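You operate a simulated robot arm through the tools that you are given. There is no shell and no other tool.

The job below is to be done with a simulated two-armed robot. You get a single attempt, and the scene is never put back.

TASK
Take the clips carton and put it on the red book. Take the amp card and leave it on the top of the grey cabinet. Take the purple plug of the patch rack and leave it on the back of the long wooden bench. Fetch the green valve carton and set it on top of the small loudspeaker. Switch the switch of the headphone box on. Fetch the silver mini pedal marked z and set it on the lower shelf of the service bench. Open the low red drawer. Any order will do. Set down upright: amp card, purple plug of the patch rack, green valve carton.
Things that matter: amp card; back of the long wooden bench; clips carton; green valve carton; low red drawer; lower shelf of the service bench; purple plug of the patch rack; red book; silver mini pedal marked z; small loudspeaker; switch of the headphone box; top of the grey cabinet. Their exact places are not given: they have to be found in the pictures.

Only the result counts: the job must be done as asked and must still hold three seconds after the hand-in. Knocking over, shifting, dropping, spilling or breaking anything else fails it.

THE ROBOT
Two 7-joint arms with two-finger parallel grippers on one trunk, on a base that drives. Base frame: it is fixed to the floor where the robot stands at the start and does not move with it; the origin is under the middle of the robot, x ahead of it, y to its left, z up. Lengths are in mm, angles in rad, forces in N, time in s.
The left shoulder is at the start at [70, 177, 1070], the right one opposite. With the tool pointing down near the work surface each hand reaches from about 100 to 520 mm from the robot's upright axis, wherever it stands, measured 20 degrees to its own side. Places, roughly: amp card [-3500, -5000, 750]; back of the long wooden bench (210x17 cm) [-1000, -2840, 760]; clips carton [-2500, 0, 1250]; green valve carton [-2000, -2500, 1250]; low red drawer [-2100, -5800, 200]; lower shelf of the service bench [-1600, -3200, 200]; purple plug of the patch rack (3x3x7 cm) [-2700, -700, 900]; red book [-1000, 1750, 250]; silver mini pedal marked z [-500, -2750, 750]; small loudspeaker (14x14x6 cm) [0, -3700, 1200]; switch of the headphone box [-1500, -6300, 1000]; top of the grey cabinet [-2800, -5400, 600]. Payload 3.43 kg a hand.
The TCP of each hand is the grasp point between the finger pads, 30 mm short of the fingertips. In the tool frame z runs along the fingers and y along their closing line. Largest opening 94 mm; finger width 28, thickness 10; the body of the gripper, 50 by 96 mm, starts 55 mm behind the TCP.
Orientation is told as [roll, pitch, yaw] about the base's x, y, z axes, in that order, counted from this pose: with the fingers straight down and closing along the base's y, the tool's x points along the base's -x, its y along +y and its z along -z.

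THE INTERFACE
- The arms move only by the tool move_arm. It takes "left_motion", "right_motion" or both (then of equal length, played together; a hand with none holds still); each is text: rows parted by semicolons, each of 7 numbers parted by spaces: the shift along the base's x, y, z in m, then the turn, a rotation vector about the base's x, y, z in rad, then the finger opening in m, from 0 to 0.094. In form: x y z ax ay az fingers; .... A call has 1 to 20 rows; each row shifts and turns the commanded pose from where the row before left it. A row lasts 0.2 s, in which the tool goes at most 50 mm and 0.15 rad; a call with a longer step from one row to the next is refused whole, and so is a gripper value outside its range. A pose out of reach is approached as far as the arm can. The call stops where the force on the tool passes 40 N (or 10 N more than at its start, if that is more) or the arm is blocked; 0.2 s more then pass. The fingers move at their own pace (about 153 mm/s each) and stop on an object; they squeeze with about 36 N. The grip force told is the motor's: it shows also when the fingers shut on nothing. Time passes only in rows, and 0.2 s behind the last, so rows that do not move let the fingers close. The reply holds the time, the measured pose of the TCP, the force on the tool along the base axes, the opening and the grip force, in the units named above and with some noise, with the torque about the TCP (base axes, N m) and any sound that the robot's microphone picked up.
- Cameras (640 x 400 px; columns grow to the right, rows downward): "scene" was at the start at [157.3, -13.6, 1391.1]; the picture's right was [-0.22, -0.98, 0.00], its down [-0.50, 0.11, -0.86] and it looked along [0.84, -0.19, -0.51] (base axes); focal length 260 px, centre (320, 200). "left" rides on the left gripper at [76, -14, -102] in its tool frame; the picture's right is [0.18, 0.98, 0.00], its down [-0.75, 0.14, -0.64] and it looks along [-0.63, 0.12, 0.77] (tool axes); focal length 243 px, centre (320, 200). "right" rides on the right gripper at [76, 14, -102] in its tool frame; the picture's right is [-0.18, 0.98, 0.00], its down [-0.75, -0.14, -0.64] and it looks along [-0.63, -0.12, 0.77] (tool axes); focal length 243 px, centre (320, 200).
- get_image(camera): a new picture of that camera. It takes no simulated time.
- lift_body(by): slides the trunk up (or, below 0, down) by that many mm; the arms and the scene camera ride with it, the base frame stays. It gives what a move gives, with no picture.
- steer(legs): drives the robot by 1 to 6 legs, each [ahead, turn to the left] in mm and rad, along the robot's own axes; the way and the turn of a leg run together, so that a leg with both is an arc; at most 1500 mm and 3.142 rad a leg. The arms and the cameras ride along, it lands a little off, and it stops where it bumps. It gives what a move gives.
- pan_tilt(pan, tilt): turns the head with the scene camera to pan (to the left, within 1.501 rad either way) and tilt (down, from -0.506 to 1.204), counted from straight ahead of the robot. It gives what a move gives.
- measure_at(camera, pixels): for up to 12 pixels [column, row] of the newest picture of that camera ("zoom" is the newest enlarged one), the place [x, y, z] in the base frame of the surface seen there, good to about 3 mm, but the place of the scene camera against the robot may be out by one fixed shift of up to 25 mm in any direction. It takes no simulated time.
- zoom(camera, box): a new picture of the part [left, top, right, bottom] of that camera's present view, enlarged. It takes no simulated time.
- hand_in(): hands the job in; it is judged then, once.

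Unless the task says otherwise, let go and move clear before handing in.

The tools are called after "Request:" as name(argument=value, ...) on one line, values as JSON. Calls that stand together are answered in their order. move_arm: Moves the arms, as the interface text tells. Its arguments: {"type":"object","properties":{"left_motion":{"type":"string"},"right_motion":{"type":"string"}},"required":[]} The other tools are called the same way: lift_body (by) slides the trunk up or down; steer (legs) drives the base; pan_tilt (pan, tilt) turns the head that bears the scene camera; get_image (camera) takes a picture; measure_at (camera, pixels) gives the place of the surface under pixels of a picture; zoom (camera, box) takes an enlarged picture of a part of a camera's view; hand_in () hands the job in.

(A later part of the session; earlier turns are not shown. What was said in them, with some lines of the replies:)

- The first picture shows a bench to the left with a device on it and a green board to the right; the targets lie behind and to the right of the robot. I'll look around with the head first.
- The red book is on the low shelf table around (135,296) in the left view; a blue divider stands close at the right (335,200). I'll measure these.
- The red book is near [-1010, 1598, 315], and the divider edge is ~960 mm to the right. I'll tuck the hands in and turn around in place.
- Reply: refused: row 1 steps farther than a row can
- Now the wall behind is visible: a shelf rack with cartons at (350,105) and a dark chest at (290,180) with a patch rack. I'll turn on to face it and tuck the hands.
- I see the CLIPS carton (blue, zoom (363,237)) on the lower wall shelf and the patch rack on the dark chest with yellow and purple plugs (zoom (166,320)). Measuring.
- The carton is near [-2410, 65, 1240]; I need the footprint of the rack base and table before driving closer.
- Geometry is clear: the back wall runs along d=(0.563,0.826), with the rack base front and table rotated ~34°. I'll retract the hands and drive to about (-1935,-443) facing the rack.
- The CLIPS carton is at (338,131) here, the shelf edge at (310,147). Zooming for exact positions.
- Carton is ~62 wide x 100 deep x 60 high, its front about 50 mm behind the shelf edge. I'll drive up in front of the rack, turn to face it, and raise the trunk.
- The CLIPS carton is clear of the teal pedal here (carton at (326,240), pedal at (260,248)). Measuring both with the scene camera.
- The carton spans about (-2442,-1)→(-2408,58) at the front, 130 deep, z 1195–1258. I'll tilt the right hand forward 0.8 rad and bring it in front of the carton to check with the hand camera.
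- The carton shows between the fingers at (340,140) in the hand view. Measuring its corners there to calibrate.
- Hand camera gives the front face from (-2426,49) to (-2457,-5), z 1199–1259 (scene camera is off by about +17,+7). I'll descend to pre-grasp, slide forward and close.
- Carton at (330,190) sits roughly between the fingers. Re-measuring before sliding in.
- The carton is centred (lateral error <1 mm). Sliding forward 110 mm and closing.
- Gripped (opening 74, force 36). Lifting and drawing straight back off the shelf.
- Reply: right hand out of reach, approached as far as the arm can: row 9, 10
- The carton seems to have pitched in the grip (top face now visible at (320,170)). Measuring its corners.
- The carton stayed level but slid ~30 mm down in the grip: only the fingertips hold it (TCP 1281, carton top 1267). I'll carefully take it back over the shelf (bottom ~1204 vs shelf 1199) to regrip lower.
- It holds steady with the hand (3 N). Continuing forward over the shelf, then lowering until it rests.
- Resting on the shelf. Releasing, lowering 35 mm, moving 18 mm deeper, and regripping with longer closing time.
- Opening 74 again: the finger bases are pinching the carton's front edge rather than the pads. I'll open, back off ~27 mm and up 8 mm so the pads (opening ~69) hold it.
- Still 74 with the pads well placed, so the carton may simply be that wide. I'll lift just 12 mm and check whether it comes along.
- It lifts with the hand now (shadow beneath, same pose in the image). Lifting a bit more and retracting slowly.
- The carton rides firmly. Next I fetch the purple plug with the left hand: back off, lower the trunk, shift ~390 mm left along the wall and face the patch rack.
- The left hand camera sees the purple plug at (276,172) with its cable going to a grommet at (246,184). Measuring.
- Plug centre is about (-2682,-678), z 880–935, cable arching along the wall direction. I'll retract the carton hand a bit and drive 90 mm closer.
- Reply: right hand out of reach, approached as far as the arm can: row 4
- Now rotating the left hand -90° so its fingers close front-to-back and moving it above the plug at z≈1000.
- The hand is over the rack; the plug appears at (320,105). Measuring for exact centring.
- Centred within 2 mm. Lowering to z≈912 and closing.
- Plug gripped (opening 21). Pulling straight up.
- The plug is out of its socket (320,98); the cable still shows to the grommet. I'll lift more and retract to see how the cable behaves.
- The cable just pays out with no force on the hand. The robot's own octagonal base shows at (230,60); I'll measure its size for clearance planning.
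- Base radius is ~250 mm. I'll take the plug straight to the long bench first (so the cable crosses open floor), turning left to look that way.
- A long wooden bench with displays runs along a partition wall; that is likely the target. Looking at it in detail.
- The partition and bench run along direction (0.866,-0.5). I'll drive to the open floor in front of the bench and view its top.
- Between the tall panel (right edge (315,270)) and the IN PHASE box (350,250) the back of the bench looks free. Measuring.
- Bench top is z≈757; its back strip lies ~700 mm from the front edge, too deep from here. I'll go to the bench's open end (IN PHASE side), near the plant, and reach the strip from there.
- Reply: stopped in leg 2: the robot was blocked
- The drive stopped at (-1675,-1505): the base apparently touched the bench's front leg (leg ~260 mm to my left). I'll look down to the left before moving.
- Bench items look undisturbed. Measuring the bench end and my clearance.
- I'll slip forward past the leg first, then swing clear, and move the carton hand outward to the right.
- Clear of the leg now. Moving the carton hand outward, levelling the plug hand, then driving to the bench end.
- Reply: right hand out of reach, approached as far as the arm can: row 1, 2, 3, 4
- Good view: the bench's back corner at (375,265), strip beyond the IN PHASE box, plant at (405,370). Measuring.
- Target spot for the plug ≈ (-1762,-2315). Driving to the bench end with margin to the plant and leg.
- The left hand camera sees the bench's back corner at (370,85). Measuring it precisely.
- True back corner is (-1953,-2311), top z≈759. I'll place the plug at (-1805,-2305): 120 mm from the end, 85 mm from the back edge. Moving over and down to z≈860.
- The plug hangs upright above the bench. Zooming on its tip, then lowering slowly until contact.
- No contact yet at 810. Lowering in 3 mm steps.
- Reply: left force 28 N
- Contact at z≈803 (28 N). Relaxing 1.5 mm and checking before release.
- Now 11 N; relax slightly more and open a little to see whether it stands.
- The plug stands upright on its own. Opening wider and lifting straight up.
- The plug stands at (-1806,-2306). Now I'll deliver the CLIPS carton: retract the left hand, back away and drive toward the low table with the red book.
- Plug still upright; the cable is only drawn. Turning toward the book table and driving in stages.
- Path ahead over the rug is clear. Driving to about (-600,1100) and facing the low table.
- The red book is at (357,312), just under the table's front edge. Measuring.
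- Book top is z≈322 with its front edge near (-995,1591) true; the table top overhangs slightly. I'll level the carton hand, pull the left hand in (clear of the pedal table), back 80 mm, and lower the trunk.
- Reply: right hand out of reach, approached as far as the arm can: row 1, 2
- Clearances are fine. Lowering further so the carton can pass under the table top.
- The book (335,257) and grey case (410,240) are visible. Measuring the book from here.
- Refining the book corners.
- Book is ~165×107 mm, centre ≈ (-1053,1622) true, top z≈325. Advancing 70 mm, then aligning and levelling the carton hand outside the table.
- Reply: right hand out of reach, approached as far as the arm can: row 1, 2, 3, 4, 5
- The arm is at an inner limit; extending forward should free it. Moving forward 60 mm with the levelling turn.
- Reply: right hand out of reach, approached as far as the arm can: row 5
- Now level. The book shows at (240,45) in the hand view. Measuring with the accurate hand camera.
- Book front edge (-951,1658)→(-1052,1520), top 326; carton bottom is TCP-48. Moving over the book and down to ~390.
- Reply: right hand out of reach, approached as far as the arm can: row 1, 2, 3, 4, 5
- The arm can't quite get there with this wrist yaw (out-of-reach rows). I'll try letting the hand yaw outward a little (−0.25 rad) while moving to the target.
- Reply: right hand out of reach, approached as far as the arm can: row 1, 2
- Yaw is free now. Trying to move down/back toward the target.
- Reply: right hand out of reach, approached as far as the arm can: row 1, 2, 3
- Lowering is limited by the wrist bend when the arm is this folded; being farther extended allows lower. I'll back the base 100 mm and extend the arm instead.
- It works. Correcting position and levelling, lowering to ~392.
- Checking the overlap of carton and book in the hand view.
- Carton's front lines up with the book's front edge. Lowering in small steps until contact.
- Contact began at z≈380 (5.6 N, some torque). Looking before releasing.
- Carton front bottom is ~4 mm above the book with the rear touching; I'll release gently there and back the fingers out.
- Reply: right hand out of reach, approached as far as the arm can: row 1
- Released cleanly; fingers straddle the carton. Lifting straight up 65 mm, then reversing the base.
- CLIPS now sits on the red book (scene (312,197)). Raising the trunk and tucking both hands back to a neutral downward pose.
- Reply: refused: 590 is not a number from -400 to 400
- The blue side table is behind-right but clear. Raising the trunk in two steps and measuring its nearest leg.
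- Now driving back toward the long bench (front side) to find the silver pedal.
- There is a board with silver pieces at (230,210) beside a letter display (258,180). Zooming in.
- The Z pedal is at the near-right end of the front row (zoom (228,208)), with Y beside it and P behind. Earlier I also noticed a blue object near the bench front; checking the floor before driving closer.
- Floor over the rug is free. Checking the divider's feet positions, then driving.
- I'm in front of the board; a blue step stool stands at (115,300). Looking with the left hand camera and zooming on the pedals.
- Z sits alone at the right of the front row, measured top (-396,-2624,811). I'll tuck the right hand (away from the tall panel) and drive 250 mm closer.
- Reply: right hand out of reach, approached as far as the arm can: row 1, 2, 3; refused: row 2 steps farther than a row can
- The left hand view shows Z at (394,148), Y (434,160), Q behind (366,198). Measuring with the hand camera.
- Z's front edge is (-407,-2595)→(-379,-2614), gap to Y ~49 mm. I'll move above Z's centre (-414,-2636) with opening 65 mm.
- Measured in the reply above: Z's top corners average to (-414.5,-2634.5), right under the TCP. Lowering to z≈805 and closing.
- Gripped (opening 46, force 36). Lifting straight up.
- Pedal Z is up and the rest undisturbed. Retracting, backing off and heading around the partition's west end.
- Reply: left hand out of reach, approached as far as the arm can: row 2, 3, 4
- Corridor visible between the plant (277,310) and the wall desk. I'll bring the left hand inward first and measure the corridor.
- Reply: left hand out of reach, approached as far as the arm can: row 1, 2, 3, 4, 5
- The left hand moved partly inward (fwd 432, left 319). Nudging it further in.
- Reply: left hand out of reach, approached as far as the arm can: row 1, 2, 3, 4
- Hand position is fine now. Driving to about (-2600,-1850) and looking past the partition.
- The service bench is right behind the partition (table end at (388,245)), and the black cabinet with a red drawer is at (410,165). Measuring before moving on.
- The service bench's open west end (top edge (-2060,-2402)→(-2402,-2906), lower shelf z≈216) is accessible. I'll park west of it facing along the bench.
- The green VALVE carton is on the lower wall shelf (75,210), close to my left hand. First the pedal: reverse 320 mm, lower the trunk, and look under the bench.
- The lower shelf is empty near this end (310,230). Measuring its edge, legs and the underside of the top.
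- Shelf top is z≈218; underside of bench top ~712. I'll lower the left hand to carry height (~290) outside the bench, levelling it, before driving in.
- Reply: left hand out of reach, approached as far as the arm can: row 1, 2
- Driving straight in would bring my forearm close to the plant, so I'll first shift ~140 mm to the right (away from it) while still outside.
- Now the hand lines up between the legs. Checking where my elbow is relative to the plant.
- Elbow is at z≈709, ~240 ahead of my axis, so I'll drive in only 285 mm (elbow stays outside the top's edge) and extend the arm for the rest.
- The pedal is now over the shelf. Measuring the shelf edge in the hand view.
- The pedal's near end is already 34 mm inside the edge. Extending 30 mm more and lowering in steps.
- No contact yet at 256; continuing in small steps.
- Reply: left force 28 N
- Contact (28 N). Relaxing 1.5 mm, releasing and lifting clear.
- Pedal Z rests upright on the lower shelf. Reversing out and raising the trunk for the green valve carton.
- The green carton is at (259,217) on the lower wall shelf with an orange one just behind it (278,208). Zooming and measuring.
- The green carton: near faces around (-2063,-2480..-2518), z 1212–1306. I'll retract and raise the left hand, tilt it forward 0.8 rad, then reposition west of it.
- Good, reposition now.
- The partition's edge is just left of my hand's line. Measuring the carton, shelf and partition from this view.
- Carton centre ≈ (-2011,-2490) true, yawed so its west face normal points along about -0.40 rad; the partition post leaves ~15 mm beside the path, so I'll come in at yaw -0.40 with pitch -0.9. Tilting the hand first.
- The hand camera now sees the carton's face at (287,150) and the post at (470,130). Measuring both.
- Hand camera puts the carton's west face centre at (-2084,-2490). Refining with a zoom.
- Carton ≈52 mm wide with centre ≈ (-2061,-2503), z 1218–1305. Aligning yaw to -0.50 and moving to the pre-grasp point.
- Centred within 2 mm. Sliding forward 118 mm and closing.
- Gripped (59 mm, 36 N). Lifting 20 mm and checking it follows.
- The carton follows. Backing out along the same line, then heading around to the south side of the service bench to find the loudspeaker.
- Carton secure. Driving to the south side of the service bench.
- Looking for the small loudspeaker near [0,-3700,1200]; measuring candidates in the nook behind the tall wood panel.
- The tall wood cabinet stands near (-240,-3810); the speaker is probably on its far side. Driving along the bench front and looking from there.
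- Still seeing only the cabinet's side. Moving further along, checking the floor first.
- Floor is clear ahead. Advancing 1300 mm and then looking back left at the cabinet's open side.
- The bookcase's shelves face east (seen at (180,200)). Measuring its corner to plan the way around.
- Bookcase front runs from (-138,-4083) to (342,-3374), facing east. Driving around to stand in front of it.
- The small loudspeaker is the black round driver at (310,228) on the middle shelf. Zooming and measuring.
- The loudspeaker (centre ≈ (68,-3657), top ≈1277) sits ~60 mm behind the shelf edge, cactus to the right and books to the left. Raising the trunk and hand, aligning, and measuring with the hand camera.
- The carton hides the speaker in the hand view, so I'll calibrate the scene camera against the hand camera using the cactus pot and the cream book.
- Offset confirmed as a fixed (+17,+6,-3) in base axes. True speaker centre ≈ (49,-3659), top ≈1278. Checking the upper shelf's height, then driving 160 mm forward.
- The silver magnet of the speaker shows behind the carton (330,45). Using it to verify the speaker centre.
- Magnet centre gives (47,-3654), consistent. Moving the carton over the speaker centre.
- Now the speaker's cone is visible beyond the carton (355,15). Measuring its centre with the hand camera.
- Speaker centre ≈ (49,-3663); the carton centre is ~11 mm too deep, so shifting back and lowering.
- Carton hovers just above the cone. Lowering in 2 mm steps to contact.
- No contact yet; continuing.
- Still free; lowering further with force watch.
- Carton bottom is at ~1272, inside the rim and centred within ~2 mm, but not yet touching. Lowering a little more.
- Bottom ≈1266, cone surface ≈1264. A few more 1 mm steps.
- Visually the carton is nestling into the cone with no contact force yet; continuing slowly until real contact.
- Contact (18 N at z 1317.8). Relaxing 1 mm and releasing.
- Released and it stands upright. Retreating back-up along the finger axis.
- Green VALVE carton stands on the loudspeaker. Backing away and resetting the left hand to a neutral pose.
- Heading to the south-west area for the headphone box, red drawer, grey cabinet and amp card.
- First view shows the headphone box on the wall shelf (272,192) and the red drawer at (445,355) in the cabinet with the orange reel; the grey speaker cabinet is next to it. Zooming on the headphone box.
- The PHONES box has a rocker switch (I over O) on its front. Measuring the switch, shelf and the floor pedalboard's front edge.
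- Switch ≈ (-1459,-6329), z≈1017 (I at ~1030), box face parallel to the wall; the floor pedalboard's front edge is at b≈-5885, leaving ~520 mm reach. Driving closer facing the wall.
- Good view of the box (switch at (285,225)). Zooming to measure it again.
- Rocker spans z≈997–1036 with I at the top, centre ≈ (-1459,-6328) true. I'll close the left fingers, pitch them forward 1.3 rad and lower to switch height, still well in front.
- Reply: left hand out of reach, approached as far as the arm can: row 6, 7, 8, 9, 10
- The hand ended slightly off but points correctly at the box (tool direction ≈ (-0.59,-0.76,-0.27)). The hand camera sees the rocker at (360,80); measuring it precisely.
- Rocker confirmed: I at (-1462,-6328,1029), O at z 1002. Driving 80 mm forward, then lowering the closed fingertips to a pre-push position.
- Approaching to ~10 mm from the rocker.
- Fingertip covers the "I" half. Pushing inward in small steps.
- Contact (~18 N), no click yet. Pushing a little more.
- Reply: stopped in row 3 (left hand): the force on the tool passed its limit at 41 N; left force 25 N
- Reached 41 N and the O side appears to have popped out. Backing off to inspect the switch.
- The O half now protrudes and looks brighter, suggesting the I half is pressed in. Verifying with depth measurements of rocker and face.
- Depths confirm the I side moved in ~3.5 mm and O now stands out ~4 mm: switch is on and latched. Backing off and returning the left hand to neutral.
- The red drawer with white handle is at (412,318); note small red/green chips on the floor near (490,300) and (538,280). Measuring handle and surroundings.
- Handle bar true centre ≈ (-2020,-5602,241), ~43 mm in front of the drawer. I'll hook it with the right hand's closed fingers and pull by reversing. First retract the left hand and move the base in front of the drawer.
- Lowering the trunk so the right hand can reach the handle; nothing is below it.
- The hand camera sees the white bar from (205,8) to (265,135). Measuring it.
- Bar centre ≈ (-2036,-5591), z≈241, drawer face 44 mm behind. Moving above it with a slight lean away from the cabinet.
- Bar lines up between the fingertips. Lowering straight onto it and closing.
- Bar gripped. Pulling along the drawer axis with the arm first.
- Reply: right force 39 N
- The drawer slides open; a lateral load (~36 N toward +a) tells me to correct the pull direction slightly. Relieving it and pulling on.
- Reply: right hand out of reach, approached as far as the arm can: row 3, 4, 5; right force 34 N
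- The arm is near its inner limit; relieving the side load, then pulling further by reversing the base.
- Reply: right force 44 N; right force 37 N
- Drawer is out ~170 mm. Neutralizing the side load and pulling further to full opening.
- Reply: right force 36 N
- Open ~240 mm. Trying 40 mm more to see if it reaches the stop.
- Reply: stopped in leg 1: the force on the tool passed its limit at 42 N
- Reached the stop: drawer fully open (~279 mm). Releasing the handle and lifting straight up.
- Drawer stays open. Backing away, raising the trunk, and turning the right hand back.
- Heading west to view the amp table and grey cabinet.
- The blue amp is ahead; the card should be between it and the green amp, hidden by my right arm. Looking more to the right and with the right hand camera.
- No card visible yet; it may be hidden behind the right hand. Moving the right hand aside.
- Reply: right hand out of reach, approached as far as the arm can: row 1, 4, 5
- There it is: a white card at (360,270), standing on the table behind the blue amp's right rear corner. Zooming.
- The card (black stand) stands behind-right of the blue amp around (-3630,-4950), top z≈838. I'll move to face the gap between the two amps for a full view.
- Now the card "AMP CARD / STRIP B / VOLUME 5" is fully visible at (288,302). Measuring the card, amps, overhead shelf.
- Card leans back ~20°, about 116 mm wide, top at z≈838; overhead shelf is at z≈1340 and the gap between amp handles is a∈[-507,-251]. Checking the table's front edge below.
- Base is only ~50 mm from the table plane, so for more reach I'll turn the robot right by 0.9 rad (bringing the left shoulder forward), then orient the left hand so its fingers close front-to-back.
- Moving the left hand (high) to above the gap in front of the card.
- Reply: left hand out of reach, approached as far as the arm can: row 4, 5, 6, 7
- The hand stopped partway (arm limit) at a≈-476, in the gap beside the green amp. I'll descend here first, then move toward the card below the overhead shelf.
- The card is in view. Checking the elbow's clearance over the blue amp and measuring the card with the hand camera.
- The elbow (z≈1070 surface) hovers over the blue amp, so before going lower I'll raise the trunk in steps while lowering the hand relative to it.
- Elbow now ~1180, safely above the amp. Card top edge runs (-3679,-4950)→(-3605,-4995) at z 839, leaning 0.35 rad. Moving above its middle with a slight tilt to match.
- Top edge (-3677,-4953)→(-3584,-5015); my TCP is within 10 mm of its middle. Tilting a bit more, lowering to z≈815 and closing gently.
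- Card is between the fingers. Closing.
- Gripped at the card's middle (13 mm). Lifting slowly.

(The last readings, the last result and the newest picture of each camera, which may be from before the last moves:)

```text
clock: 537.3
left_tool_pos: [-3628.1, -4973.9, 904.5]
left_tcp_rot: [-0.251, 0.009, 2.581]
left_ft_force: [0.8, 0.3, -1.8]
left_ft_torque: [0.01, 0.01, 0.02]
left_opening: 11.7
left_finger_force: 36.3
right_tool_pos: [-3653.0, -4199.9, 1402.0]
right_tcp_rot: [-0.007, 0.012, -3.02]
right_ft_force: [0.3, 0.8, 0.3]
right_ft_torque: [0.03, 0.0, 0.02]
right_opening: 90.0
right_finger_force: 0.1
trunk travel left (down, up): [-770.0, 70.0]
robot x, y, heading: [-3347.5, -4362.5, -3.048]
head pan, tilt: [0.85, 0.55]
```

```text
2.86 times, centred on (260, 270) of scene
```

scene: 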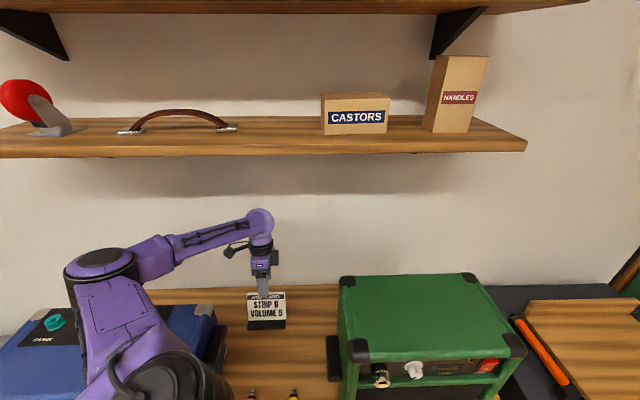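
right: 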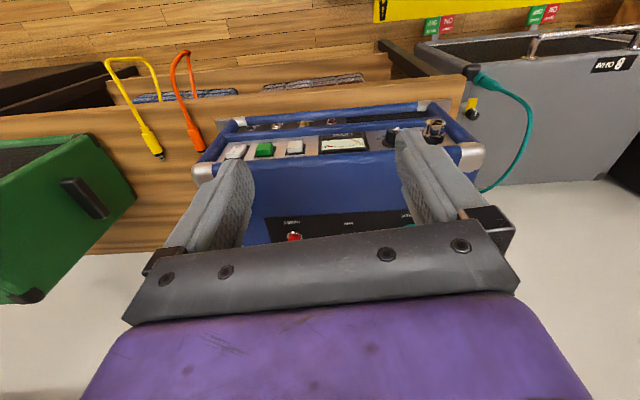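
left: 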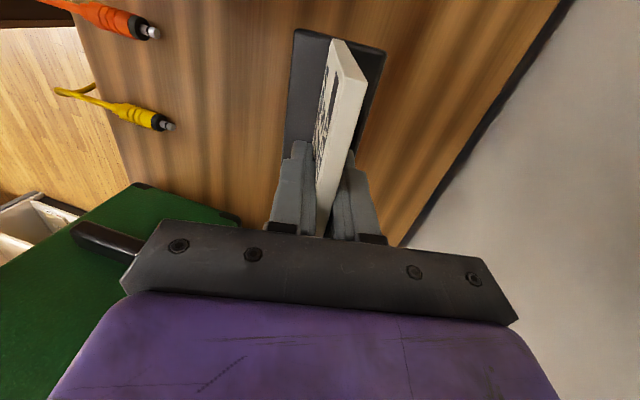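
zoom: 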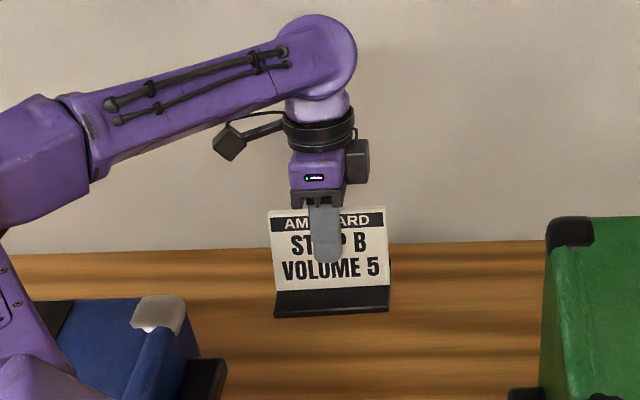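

Card lifted cleanly, base 80 mm below TCP. Raising to ~1000 and bringing it out between the amps.

Request:
move_arm(left_motion="0 0 0.03 0 0 0 0; -0.008 0.005 0.035 0 0 0 0; -0.008 0.005 0.03 0 0 0 0; -0.008 0.02 0 0 0 0 0; 0 0.036 0 0 0 0 0; 0 0.036 0 0 0 0 0; 0 0.036 0 0 0 0 0; 0 0.03 0 0 0 0 0; 0 0 0 0 0 0 0")

Request:
get_image(camera="scene")

Request:
get_image(camera="left")

```text
clock: 539.3
left_tool_pos: [-3650.5, -4806.9, 1000.6]
left_tcp_rot: [-0.25, 0.009, 2.58]
left_ft_force: [-0.5, -0.6, -1.6]
left_ft_torque: [-0.03, 0.0, 0.02]
left_opening: 11.8
left_finger_force: 36.3
right_tool_pos: [-3654.6, -4200.3, 1402.5]
right_tcp_rot: [-0.008, 0.011, -3.018]
right_ft_force: [-0.3, -0.1, 0.0]
right_ft_torque: [0.03, 0.02, 0.01]
right_opening: 89.7
right_finger_force: 0.0
trunk travel left (down, up): [-770.0, 70.0]
robot x, y, heading: [-3346.5, -4365.5, -3.048]
head pan, tilt: [0.85, 0.55]
```

```text
taken
```

scene: 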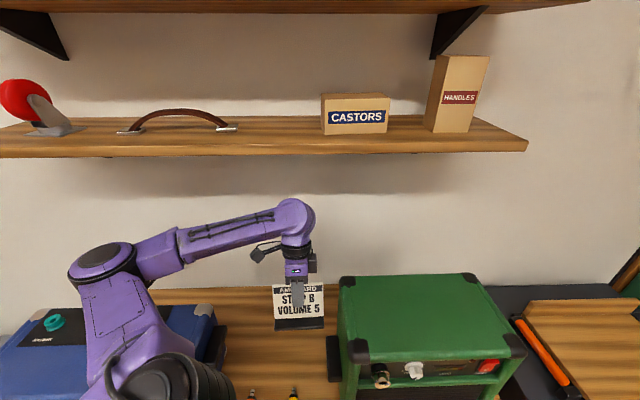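

```text
taken
```

left: 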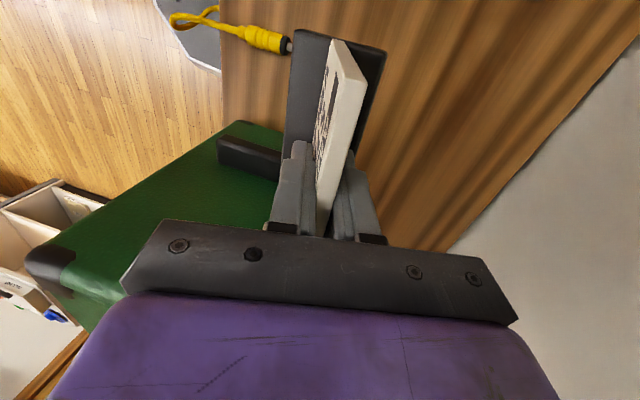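

Clear so far. Moving further out and up.

Request:
move_arm(left_motion="0.02 0.02 0.008 0 0 0 0; 0.02 0.02 0.008 0 0 0 0; 0.02 0.02 0.008 0 0 0 0; 0.005 0.008 0.035 0 0 0 0; 0 0 0.04 0 0 0 0; 0 0 0.04 0 0 0 0; 0 0 0.04 0 0 0 0; 0 0 0 0 0 0 0")

Request:
get_image(camera="scene")

```text
clock: 541.1
left_tool_pos: [-3590.1, -4739.0, 1180.7]
left_tcp_rot: [-0.249, 0.008, 2.582]
left_ft_force: [-0.1, 0.5, -0.9]
left_ft_torque: [-0.02, 0.0, -0.02]
left_opening: 11.8
left_finger_force: 36.2
right_tool_pos: [-3654.4, -4199.7, 1402.7]
right_tcp_rot: [-0.01, 0.012, -3.019]
right_ft_force: [0.2, -0.1, 0.3]
right_ft_torque: [-0.01, 0.0, 0.01]
right_opening: 90.2
right_finger_force: 0.0
trunk travel left (down, up): [-770.0, 70.0]
robot x, y, heading: [-3346.8, -4364.8, -3.051]
head pan, tilt: [0.85, 0.55]
```

```text
taken
```

scene: 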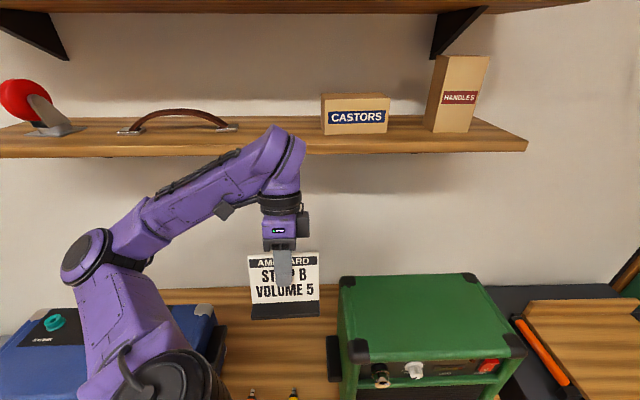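

Card base is now above both amps. Turning left and backing away from the table.

Request:
steer(legs=[[0, 0.9], [-250, 0]])

Request:
pan_tilt(pan=0.6, tilt=0.5)

Request:
get_image(camera="scene")

Request:
get_image(camera="left")

```text
clock: 545.2
left_tool_pos: [-3071.2, -4579.5, 1178.7]
left_tcp_rot: [-0.249, 0.01, -2.808]
left_ft_force: [1.3, -0.3, -1.2]
left_ft_torque: [0.0, -0.03, 0.01]
left_opening: 11.9
left_finger_force: 35.8
right_tool_pos: [-3530.4, -4292.1, 1401.7]
right_tcp_rot: [-0.01, 0.014, -2.127]
right_ft_force: [-0.5, -0.1, -0.4]
right_ft_torque: [0.03, 0.0, -0.01]
right_opening: 89.7
right_finger_force: 0.0
trunk travel left (down, up): [-770.0, 70.0]
robot x, y, heading: [-3209.9, -4155.1, -2.155]
head pan, tilt: [0.85, 0.55]
```

```text
clock: 546.0
left_tool_pos: [-3069.7, -4578.7, 1180.6]
left_tcp_rot: [-0.248, 0.009, -2.807]
left_ft_force: [-0.6, 0.7, -1.5]
left_ft_torque: [-0.05, -0.01, 0.01]
left_opening: 12.0
left_finger_force: 36.0
right_tool_pos: [-3530.0, -4289.2, 1402.4]
right_tcp_rot: [-0.009, 0.012, -2.126]
right_ft_force: [0.1, 0.2, -0.5]
right_ft_torque: [0.0, -0.02, 0.0]
right_opening: 90.0
right_finger_force: 0.1
trunk travel left (down, up): [-770.0, 70.0]
robot x, y, heading: [-3210.1, -4155.0, -2.158]
head pan, tilt: [0.6, 0.499]
```

```text
taken
```

scene: 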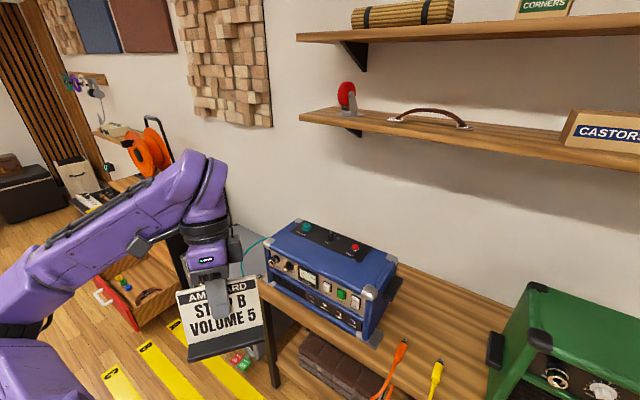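

```text
taken
```

left: 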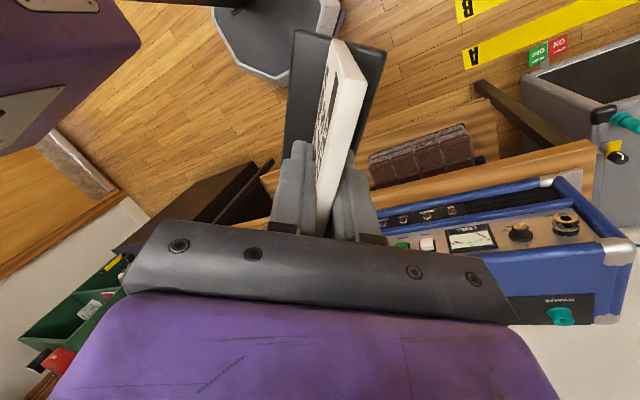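

Card secure. Driving to stand in front of the grey cabinet.

Request:
steer(legs=[[0, 1.42], [780, 0], [0, -1.42]])

Request:
pan_tilt(pan=0.1, tilt=0.7)

Request:
get_image(camera="scene")

Request:
get_image(camera="left")

```text
clock: 557.1
left_tool_pos: [-2490.2, -5095.0, 1180.9]
left_tcp_rot: [-0.251, 0.01, -2.8]
left_ft_force: [0.6, 0.8, -2.0]
left_ft_torque: [-0.01, -0.04, -0.01]
left_opening: 11.8
left_finger_force: 36.1
right_tool_pos: [-2951.7, -4811.4, 1401.8]
right_tcp_rot: [-0.009, 0.011, -2.117]
right_ft_force: [-0.3, 0.0, 0.7]
right_ft_torque: [0.02, 0.01, -0.01]
right_opening: 89.9
right_finger_force: 0.0
trunk travel left (down, up): [-770.0, 70.0]
robot x, y, heading: [-2636.8, -4673.4, -2.149]
head pan, tilt: [0.6, 0.499]
```

```text
clock: 558.1
left_tool_pos: [-2489.6, -5094.5, 1179.5]
left_tcp_rot: [-0.251, 0.008, -2.802]
left_ft_force: [-0.7, -1.3, -0.5]
left_ft_torque: [0.0, -0.01, 0.05]
left_opening: 11.5
left_finger_force: 36.9
right_tool_pos: [-2952.2, -4811.1, 1401.2]
right_tcp_rot: [-0.009, 0.011, -2.116]
right_ft_force: [0.8, -0.4, 0.6]
right_ft_torque: [0.03, -0.04, 0.02]
right_opening: 89.9
right_finger_force: 0.0
trunk travel left (down, up): [-770.0, 70.0]
robot x, y, heading: [-2635.7, -4672.4, -2.144]
head pan, tilt: [0.099, 0.7]
```

```text
taken
```

scene: 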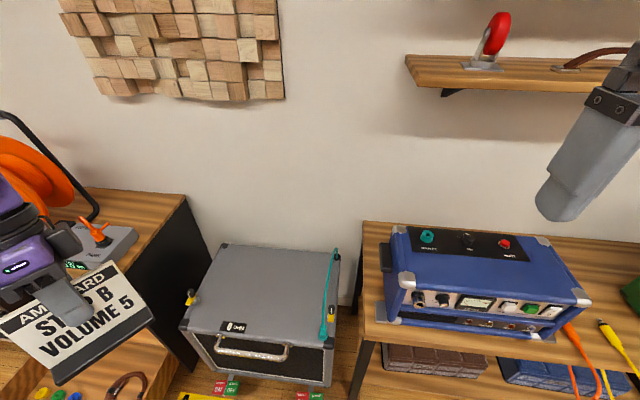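

```text
taken
```

left: 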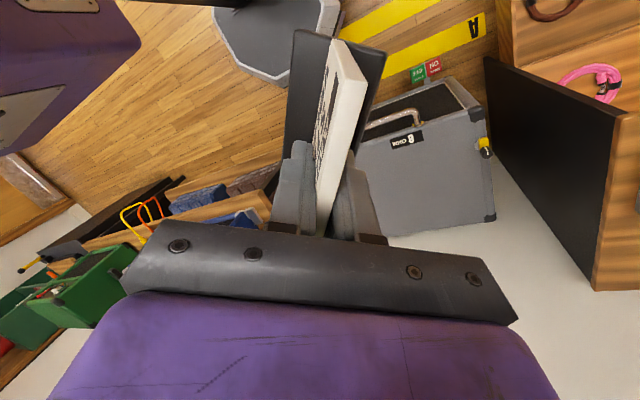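

The grey cabinet's top (265,285) is free except the teal cable along its right edge. Measuring.

Request:
measure_at(camera="scene", pixels=[[265, 285], [215, 250], [195, 322], [325, 255], [315, 340], [255, 325], [330, 300], [240, 270], [290, 300], [188, 298], [215, 390], [265, 250]])

Request:
measure_at(camera="left", pixels=[[420, 180], [460, 150], [400, 150], [395, 225], [490, 215], [420, 120]])

```text
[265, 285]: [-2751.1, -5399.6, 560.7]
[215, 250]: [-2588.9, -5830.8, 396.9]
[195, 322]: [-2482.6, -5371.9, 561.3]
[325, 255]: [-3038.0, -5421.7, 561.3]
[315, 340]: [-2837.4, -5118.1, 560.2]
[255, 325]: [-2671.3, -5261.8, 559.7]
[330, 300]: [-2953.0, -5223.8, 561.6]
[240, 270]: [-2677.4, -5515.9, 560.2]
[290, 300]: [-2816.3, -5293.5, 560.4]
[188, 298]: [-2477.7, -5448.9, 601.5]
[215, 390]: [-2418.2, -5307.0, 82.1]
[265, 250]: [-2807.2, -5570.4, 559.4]
```

```text
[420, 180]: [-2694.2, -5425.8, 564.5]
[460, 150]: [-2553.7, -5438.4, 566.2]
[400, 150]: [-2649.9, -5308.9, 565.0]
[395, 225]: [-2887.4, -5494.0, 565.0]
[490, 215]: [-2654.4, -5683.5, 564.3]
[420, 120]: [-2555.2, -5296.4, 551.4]
```

Cabinet top is at z≈564.5. I'll drive 130 mm closer (keeping clear of the floor switches), lower the trunk 300, then move the card over the middle of the top.

Request:
steer(legs=[[130, 0]])

Request:
lift_body(by=-300)

Request:
get_image(camera="left")

Request:
get_image(camera="scene")

```text
clock: 559.3
left_tool_pos: [-2558.9, -5203.6, 1179.2]
left_tcp_rot: [-0.248, 0.008, -2.799]
left_ft_force: [-0.3, 0.2, -0.9]
left_ft_torque: [-0.04, 0.01, -0.01]
left_opening: 11.7
left_finger_force: 36.1
right_tool_pos: [-3021.3, -4917.9, 1402.6]
right_tcp_rot: [-0.009, 0.009, -2.116]
right_ft_force: [0.7, -0.8, -0.4]
right_ft_torque: [0.0, 0.03, 0.01]
right_opening: 90.1
right_finger_force: 0.1
trunk travel left (down, up): [-770.0, 70.0]
robot x, y, heading: [-2706.6, -4780.7, -2.146]
head pan, tilt: [0.099, 0.7]
```

```text
clock: 562.3
left_tool_pos: [-2560.6, -5203.8, 880.7]
left_tcp_rot: [-0.249, 0.008, -2.8]
left_ft_force: [0.4, 0.4, -0.7]
left_ft_torque: [-0.01, 0.01, 0.02]
left_opening: 11.7
left_finger_force: 35.9
right_tool_pos: [-3022.9, -4919.0, 1101.5]
right_tcp_rot: [-0.008, 0.013, -2.116]
right_ft_force: [-0.5, 0.5, -0.3]
right_ft_torque: [-0.03, -0.01, 0.03]
right_opening: 89.9
right_finger_force: 0.1
trunk travel left (down, up): [-470.0, 370.0]
robot x, y, heading: [-2709.3, -4782.2, -2.15]
head pan, tilt: [0.099, 0.7]
```

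```text
taken
```

left: 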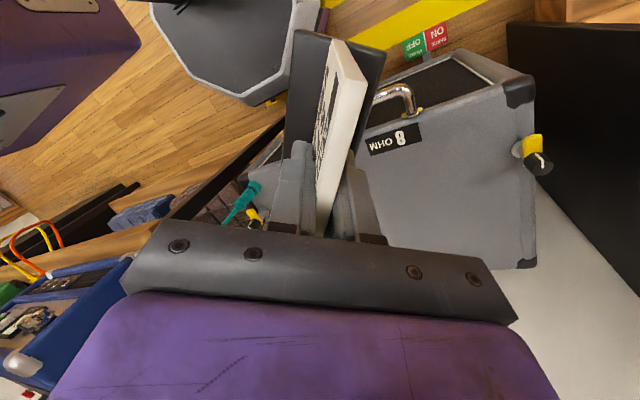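

```text
taken
```

scene: 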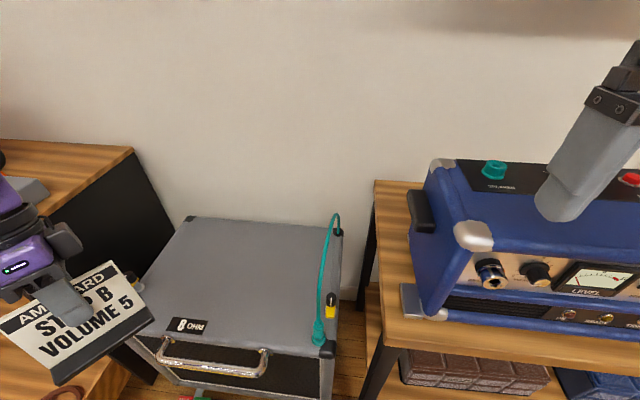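

Moving the card over the cabinet top at z≈740, adding the tilt that levels its base.

Request:
move_arm(left_motion="-0.0249 -0.023 -0.01 0 0 0 0; -0.0249 -0.023 -0.01 0 0 0 0; -0.0249 -0.023 -0.02 0 0 0 0; -0.0249 -0.023 -0.025 0.047 0.0168 0 0; -0.0249 -0.023 -0.025 0.047 0.0168 0 0; -0.0249 -0.023 -0.025 0 0 0 0; -0.0249 -0.023 -0.025 0 0 0 0; 0 0 0 0 0 0 0")

Request:
get_image(camera="left")

Request:
get_image(camera="scene")

```text
clock: 564.1
left_tool_pos: [-2734.7, -5367.0, 740.0]
left_tcp_rot: [-0.346, 0.008, -2.797]
left_ft_force: [-0.5, 0.6, -1.1]
left_ft_torque: [0.01, -0.02, -0.01]
left_opening: 11.9
left_finger_force: 36.1
right_tool_pos: [-3022.6, -4919.5, 1102.2]
right_tcp_rot: [-0.009, 0.012, -2.117]
right_ft_force: [0.9, 0.2, 0.3]
right_ft_torque: [0.02, -0.02, 0.0]
right_opening: 89.9
right_finger_force: 0.0
trunk travel left (down, up): [-470.0, 370.0]
robot x, y, heading: [-2704.0, -4783.5, -2.146]
head pan, tilt: [0.099, 0.7]
```

```text
taken
```

left: 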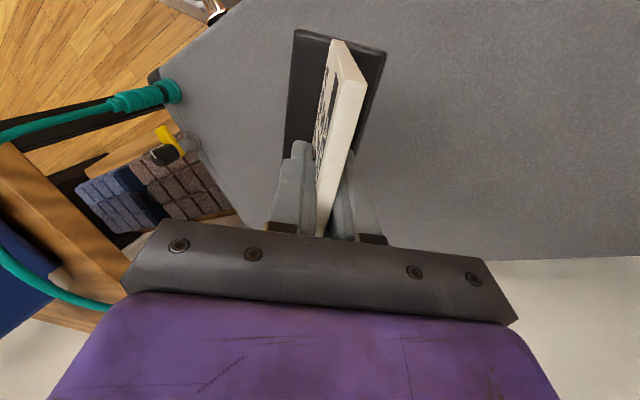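

```text
taken
```

scene: 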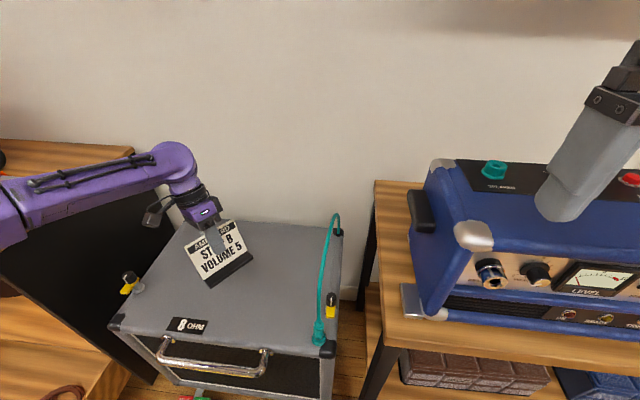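

Card is over the cabinet top. Measuring the stand's front and rear edges to check it's level.

Request:
measure_at(camera="left", pixels=[[302, 45], [300, 70], [295, 100], [378, 60], [372, 85], [310, 38], [380, 52], [290, 130]])

Request:
zoom(camera="scene", box=[140, 200, 280, 310])

Request:
measure_at(camera="zoom", pixels=[[330, 300], [470, 245], [325, 325], [480, 265], [400, 290], [380, 310]])

```text
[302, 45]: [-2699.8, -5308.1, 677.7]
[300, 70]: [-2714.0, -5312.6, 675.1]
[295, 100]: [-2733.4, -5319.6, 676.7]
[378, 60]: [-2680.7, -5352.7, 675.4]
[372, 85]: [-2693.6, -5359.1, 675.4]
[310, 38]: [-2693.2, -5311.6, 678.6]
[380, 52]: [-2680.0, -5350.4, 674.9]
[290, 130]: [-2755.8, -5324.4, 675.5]
```

```text
3.64 times, centred on (210, 255) of scene
```

zoom: 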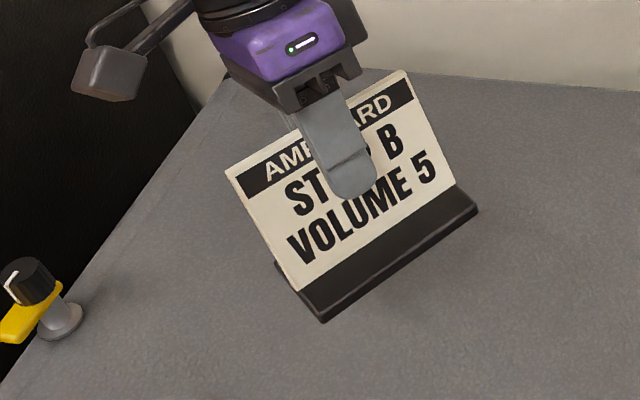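

```text
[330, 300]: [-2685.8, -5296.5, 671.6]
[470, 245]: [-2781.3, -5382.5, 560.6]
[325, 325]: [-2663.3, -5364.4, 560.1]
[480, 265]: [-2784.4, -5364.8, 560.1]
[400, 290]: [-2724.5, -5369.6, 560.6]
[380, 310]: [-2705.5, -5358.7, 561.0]
```

The stand is level within 2 mm (z≈676 front, 675 rear). Lowering toward the cabinet top.

Request:
move_arm(left_motion="0 0 -0.02 0 0 0 0; 0 0 -0.02 0 0 0 0; 0 0 -0.02 0 0 0 0; 0 0 -0.015 0 0 0 0; 0 0 -0.01 0 0 0 0; 0 0 -0.006 0 0 0 0; 0 0 0 0 0 0 0")

Request:
get_image(camera="left")

Request:
measure_at(camera="left", pixels=[[302, 45], [295, 100], [378, 60], [290, 130], [250, 100], [430, 100]])

```text
clock: 565.7
left_tool_pos: [-2734.7, -5363.9, 648.7]
left_tcp_rot: [-0.348, 0.011, -2.8]
left_ft_force: [-0.5, -0.3, -2.3]
left_ft_torque: [-0.08, 0.01, 0.04]
left_opening: 11.5
left_finger_force: 35.9
right_tool_pos: [-3023.2, -4919.9, 1103.5]
right_tcp_rot: [-0.009, 0.012, -2.117]
right_ft_force: [0.8, -0.3, 0.1]
right_ft_torque: [-0.01, 0.01, 0.0]
right_opening: 90.2
right_finger_force: 0.1
trunk travel left (down, up): [-470.0, 370.0]
robot x, y, heading: [-2707.9, -4782.9, -2.15]
head pan, tilt: [0.099, 0.7]
```

```text
taken
```

left: 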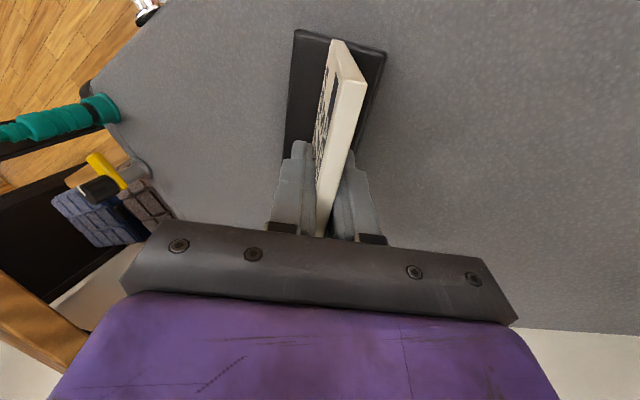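

```text
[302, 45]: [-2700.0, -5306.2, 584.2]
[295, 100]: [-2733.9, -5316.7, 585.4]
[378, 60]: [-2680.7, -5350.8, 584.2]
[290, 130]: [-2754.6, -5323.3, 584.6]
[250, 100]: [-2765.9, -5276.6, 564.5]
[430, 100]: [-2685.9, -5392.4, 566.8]
```

About 6 mm to go. Small steps.

Request:
move_arm(left_motion="0 0 -0.002 0 0 0 0; 0 0 -0.002 0 0 0 0; 0 0 -0.0015 0 0 0 0; 0 0 0 0 0 0 0")

```text
clock: 566.7
left_tool_pos: [-2735.4, -5365.1, 642.8]
left_tcp_rot: [-0.349, 0.009, -2.8]
left_ft_force: [0.6, -0.3, -0.9]
left_ft_torque: [-0.03, -0.03, 0.0]
left_opening: 11.9
left_finger_force: 36.1
right_tool_pos: [-3023.3, -4920.8, 1102.2]
right_tcp_rot: [-0.008, 0.012, -2.118]
right_ft_force: [0.8, 0.8, -0.6]
right_ft_torque: [0.02, -0.02, -0.05]
right_opening: 89.9
right_finger_force: 0.2
trunk travel left (down, up): [-470.0, 370.0]
robot x, y, heading: [-2706.7, -4783.3, -2.146]
head pan, tilt: [0.099, 0.7]
```

Request:
move_arm(left_motion="0 0 -0.0015 0 0 0 0; 0 0 -0.0015 0 0 0 0; 0 0 0 0 0 0 0")

```text
clock: 567.5
left_tool_pos: [-2734.5, -5364.6, 640.9]
left_tcp_rot: [-0.348, 0.009, -2.8]
left_ft_force: [1.3, -0.7, 2.4]
left_ft_torque: [-0.04, 0.23, 0.02]
left_opening: 11.7
left_finger_force: 36.0
right_tool_pos: [-3022.9, -4919.7, 1100.9]
right_tcp_rot: [-0.009, 0.012, -2.116]
right_ft_force: [0.0, 0.6, 0.9]
right_ft_torque: [0.03, 0.01, 0.0]
right_opening: 89.8
right_finger_force: 0.1
trunk travel left (down, up): [-470.0, 370.0]
robot x, y, heading: [-2706.7, -4783.6, -2.141]
head pan, tilt: [0.099, 0.7]
```

First contact (~4 N). One more millimetre, then release slowly.

Request:
move_arm(left_motion="0 0 -0.001 0 0 0 0; 0 0 0 0 0 0 0; 0 0 0 0 0 0 0.02; 0 0 0 0 0 0 0.03; 0 0 0 0 0 0 0.045; 0 0 0 0 0 0 0.045")

Request:
get_image(camera="left")

Request:
zoom(camera="scene", box=[140, 210, 280, 320])

```text
clock: 568.9
left_tool_pos: [-2735.4, -5364.2, 639.8]
left_tcp_rot: [-0.349, 0.008, -2.798]
left_ft_force: [-0.1, -0.3, 0.4]
left_ft_torque: [0.0, -0.01, -0.01]
left_opening: 45.0
left_finger_force: 0.1
right_tool_pos: [-3023.1, -4919.0, 1101.6]
right_tcp_rot: [-0.009, 0.013, -2.117]
right_ft_force: [-0.9, -0.7, 0.3]
right_ft_torque: [0.02, 0.03, 0.01]
right_opening: 90.0
right_finger_force: 0.1
trunk travel left (down, up): [-470.0, 370.0]
robot x, y, heading: [-2702.3, -4781.3, -2.149]
head pan, tilt: [0.099, 0.7]
```

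```text
taken
```

left: 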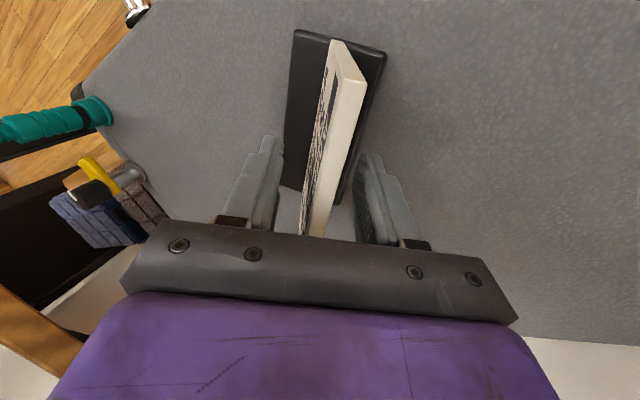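

```text
3.64 times, centred on (210, 265) of scene
```

zoom: 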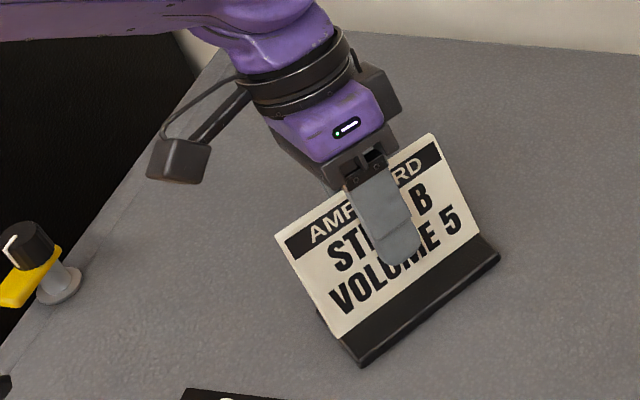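

The card stands on its base. Withdrawing the fingers along their own axis.

Request:
move_arm(left_motion="0 0 0 0 0 0 0.06; 0.0011 -0.0032 0.0094 0 0 0 0.06; 0.0023 -0.0064 0.0188 0 0 0 0.06; 0.0023 -0.0064 0.0188 0 0 0 0.06; 0.0023 -0.0064 0.0188 0 0 0 0.06; 0.0023 -0.0064 0.0188 0 0 0 0.06; 0.0023 -0.0064 0.0188 0 0 0 0.06; 0.0023 -0.0064 0.0188 0 0 0 0.06; 0.0023 -0.0064 0.03 0 0 0 0.06; 0 0 0.03 0 0 0 0.06")

Request:
get_image(camera="left")

Request:
get_image(camera="scene")

```text
clock: 571.1
left_tool_pos: [-2717.4, -5411.2, 821.6]
left_tcp_rot: [-0.35, 0.008, -2.8]
left_ft_force: [0.0, -0.7, 0.5]
left_ft_torque: [-0.03, 0.01, 0.01]
left_opening: 60.3
left_finger_force: 0.0
right_tool_pos: [-3023.3, -4919.2, 1101.6]
right_tcp_rot: [-0.008, 0.01, -2.118]
right_ft_force: [-0.3, -0.1, -0.2]
right_ft_torque: [0.02, 0.0, -0.05]
right_opening: 90.0
right_finger_force: 0.0
trunk travel left (down, up): [-470.0, 370.0]
robot x, y, heading: [-2707.0, -4783.5, -2.148]
head pan, tilt: [0.099, 0.7]
```

```text
taken
```

left: 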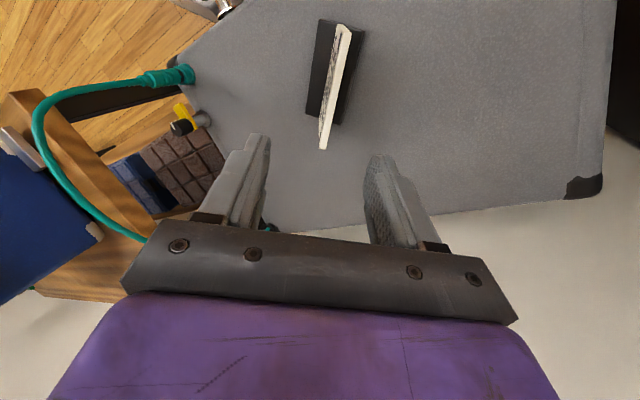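

```text
taken
```

scene: 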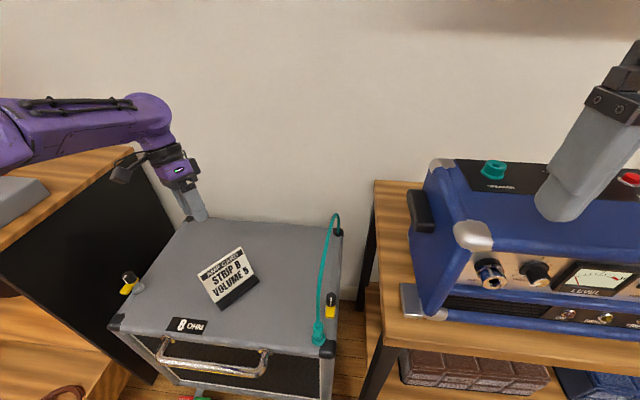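

The amp card stands upright on the grey cabinet. Raising the hand, backing clear, and checking the drawer and headphone switch once more.

Request:
move_arm(left_motion="0 0 0.04 0 0 0 0.06; 0 0 0.04 0 0 0 0.06; 0 0 0.04 0 0 0 0.06; 0 0 0.04 0 0 0 0.06; 0 0 0.04 0 0 0 0.06; 0 0 0.04 0 0 0 0.06")

Request:
steer(legs=[[-350, 0]])

Request:
pan_tilt(pan=0.6, tilt=0.4)

Request:
get_image(camera="scene")

Request:
pan_tilt(pan=0.1, tilt=0.5)

Request:
get_image(camera="scene")

```text
clock: 572.5
left_tool_pos: [-2718.5, -5412.5, 1022.4]
left_tcp_rot: [-0.346, 0.009, -2.8]
left_ft_force: [0.1, -0.4, -0.4]
left_ft_torque: [0.02, -0.01, -0.01]
left_opening: 60.0
left_finger_force: 0.1
left hand out of reach, approached as far as the arm can: row 6
right_tool_pos: [-3022.5, -4920.3, 1102.7]
right_tcp_rot: [-0.009, 0.012, -2.116]
right_ft_force: [0.5, 0.0, -0.6]
right_ft_torque: [-0.01, 0.0, 0.03]
right_opening: 90.1
right_finger_force: 0.0
trunk travel left (down, up): [-470.0, 370.0]
robot x, y, heading: [-2705.9, -4779.1, -2.151]
head pan, tilt: [0.099, 0.7]
```

```text
clock: 574.8
left_tool_pos: [-2531.1, -5124.5, 1021.9]
left_tcp_rot: [-0.348, 0.01, -2.796]
left_ft_force: [0.7, -0.8, 0.6]
left_ft_torque: [-0.02, -0.01, 0.01]
left_opening: 60.1
left_finger_force: 0.1
right_tool_pos: [-2836.5, -4632.3, 1103.1]
right_tcp_rot: [-0.008, 0.013, -2.112]
right_ft_force: [1.0, 1.3, 0.3]
right_ft_torque: [0.02, -0.03, 0.03]
right_opening: 90.2
right_finger_force: 0.0
trunk travel left (down, up): [-470.0, 370.0]
robot x, y, heading: [-2517.9, -4493.2, -2.141]
head pan, tilt: [0.099, 0.7]
```

```text
clock: 575.7
left_tool_pos: [-2532.0, -5125.2, 1021.6]
left_tcp_rot: [-0.347, 0.009, -2.798]
left_ft_force: [0.2, 0.5, 0.9]
left_ft_torque: [0.04, 0.03, -0.02]
left_opening: 59.9
left_finger_force: 0.1
right_tool_pos: [-2836.4, -4633.6, 1103.0]
right_tcp_rot: [-0.008, 0.013, -2.113]
right_ft_force: [-0.1, -0.3, 1.2]
right_ft_torque: [-0.03, -0.01, 0.03]
right_opening: 90.0
right_finger_force: 0.1
trunk travel left (down, up): [-470.0, 370.0]
robot x, y, heading: [-2518.8, -4496.5, -2.142]
head pan, tilt: [0.6, 0.4]
```

```text
taken
```

scene: 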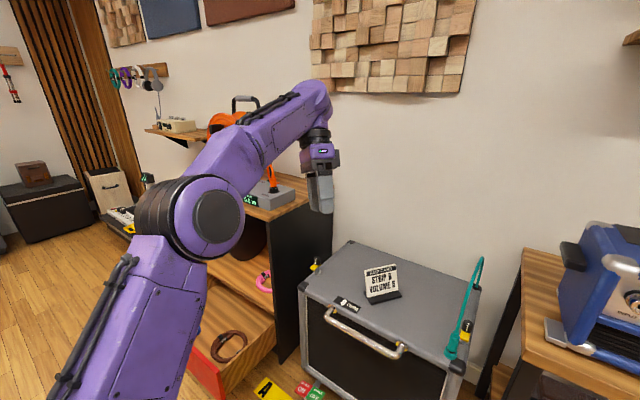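

```text
clock: 576.6
left_tool_pos: [-2531.4, -5124.6, 1021.8]
left_tcp_rot: [-0.347, 0.008, -2.797]
left_ft_force: [0.1, -0.1, 0.3]
left_ft_torque: [-0.02, -0.02, -0.04]
left_opening: 59.9
left_finger_force: 0.0
right_tool_pos: [-2837.1, -4634.7, 1103.1]
right_tcp_rot: [-0.009, 0.012, -2.115]
right_ft_force: [0.2, 0.0, 0.6]
right_ft_torque: [0.0, 0.0, 0.02]
right_opening: 90.1
right_finger_force: 0.2
trunk travel left (down, up): [-470.0, 370.0]
robot x, y, heading: [-2520.1, -4493.5, -2.142]
head pan, tilt: [0.099, 0.499]
```

```text
taken
```

scene: 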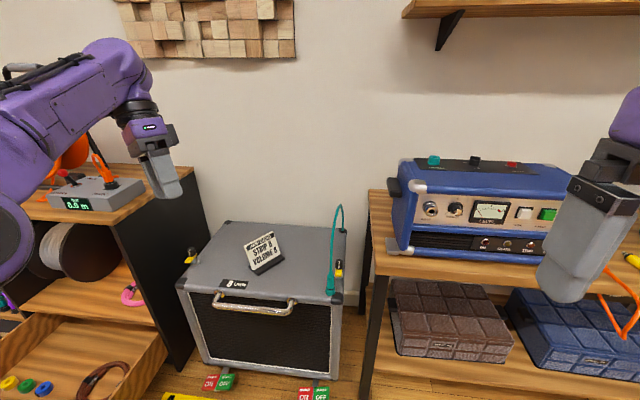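

The card, drawer all look right. The reel's display seems to read differently; zooming to check nothing was disturbed.

Request:
zoom(camera="scene", box=[0, 140, 160, 240])

Request:
zoom(camera="scene", box=[180, 200, 360, 310])

```text
4.00 times, centred on (80, 190) of scene
```

zoom: 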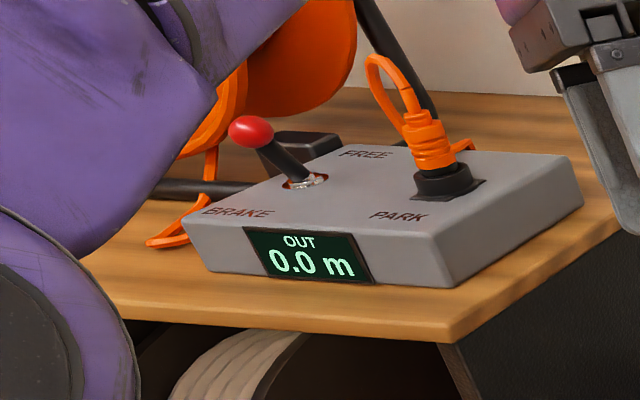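

```text
3.56 times, centred on (270, 255) of scene
```

zoom: 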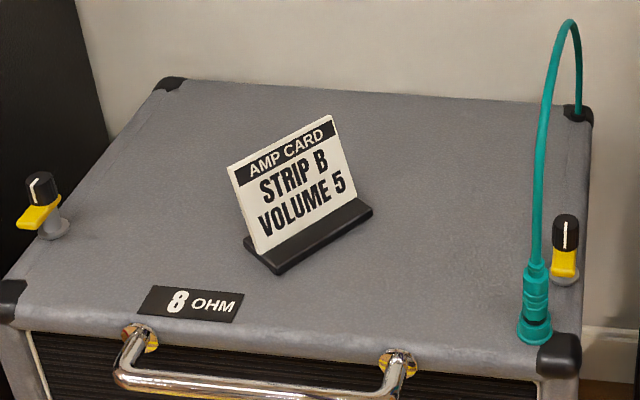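

Everything checks out: reel untouched (0.0 m), card upright on the grey cabinet, drawer open, and both hands clear. Handing in.

Request:
hand_in()

```text
The job is handed in.
```

I did all seven parts and handed the job in; no score came back. Where each thing stands:

| Part | Result |
|---|---|
| Clips carton | On the red book. It is slightly longer than the book is deep, so it may overhang by about 1 cm. |
| Amp card | Upright on top of the grey cabinet. |
| Purple plug | Upright on the back strip of the long wooden bench, about 12 cm from its open end. The cable still runs to the patch rack; it never pulled on the plug. |
| Green valve carton | Upright on the small loudspeaker, resting inside its rim. |
| Headphone box switch | Pressed to "I" and it stayed there. The box's level lights did not come on. |
| Silver pedal Z | On the lower shelf of the service bench. |
| Low red drawer | Pulled out to its stop, about 28 cm. |

- **Bench bump:** early on, while I was carrying the carton and the plug, the base bumped the front leg of the long bench and stopped. The items on the bench looked undisturbed in later pictures.
- **Not looked at again:** I saw the plug still standing when I passed it later. I did not go back to the clips carton, the pedal or the valve carton before handing in.
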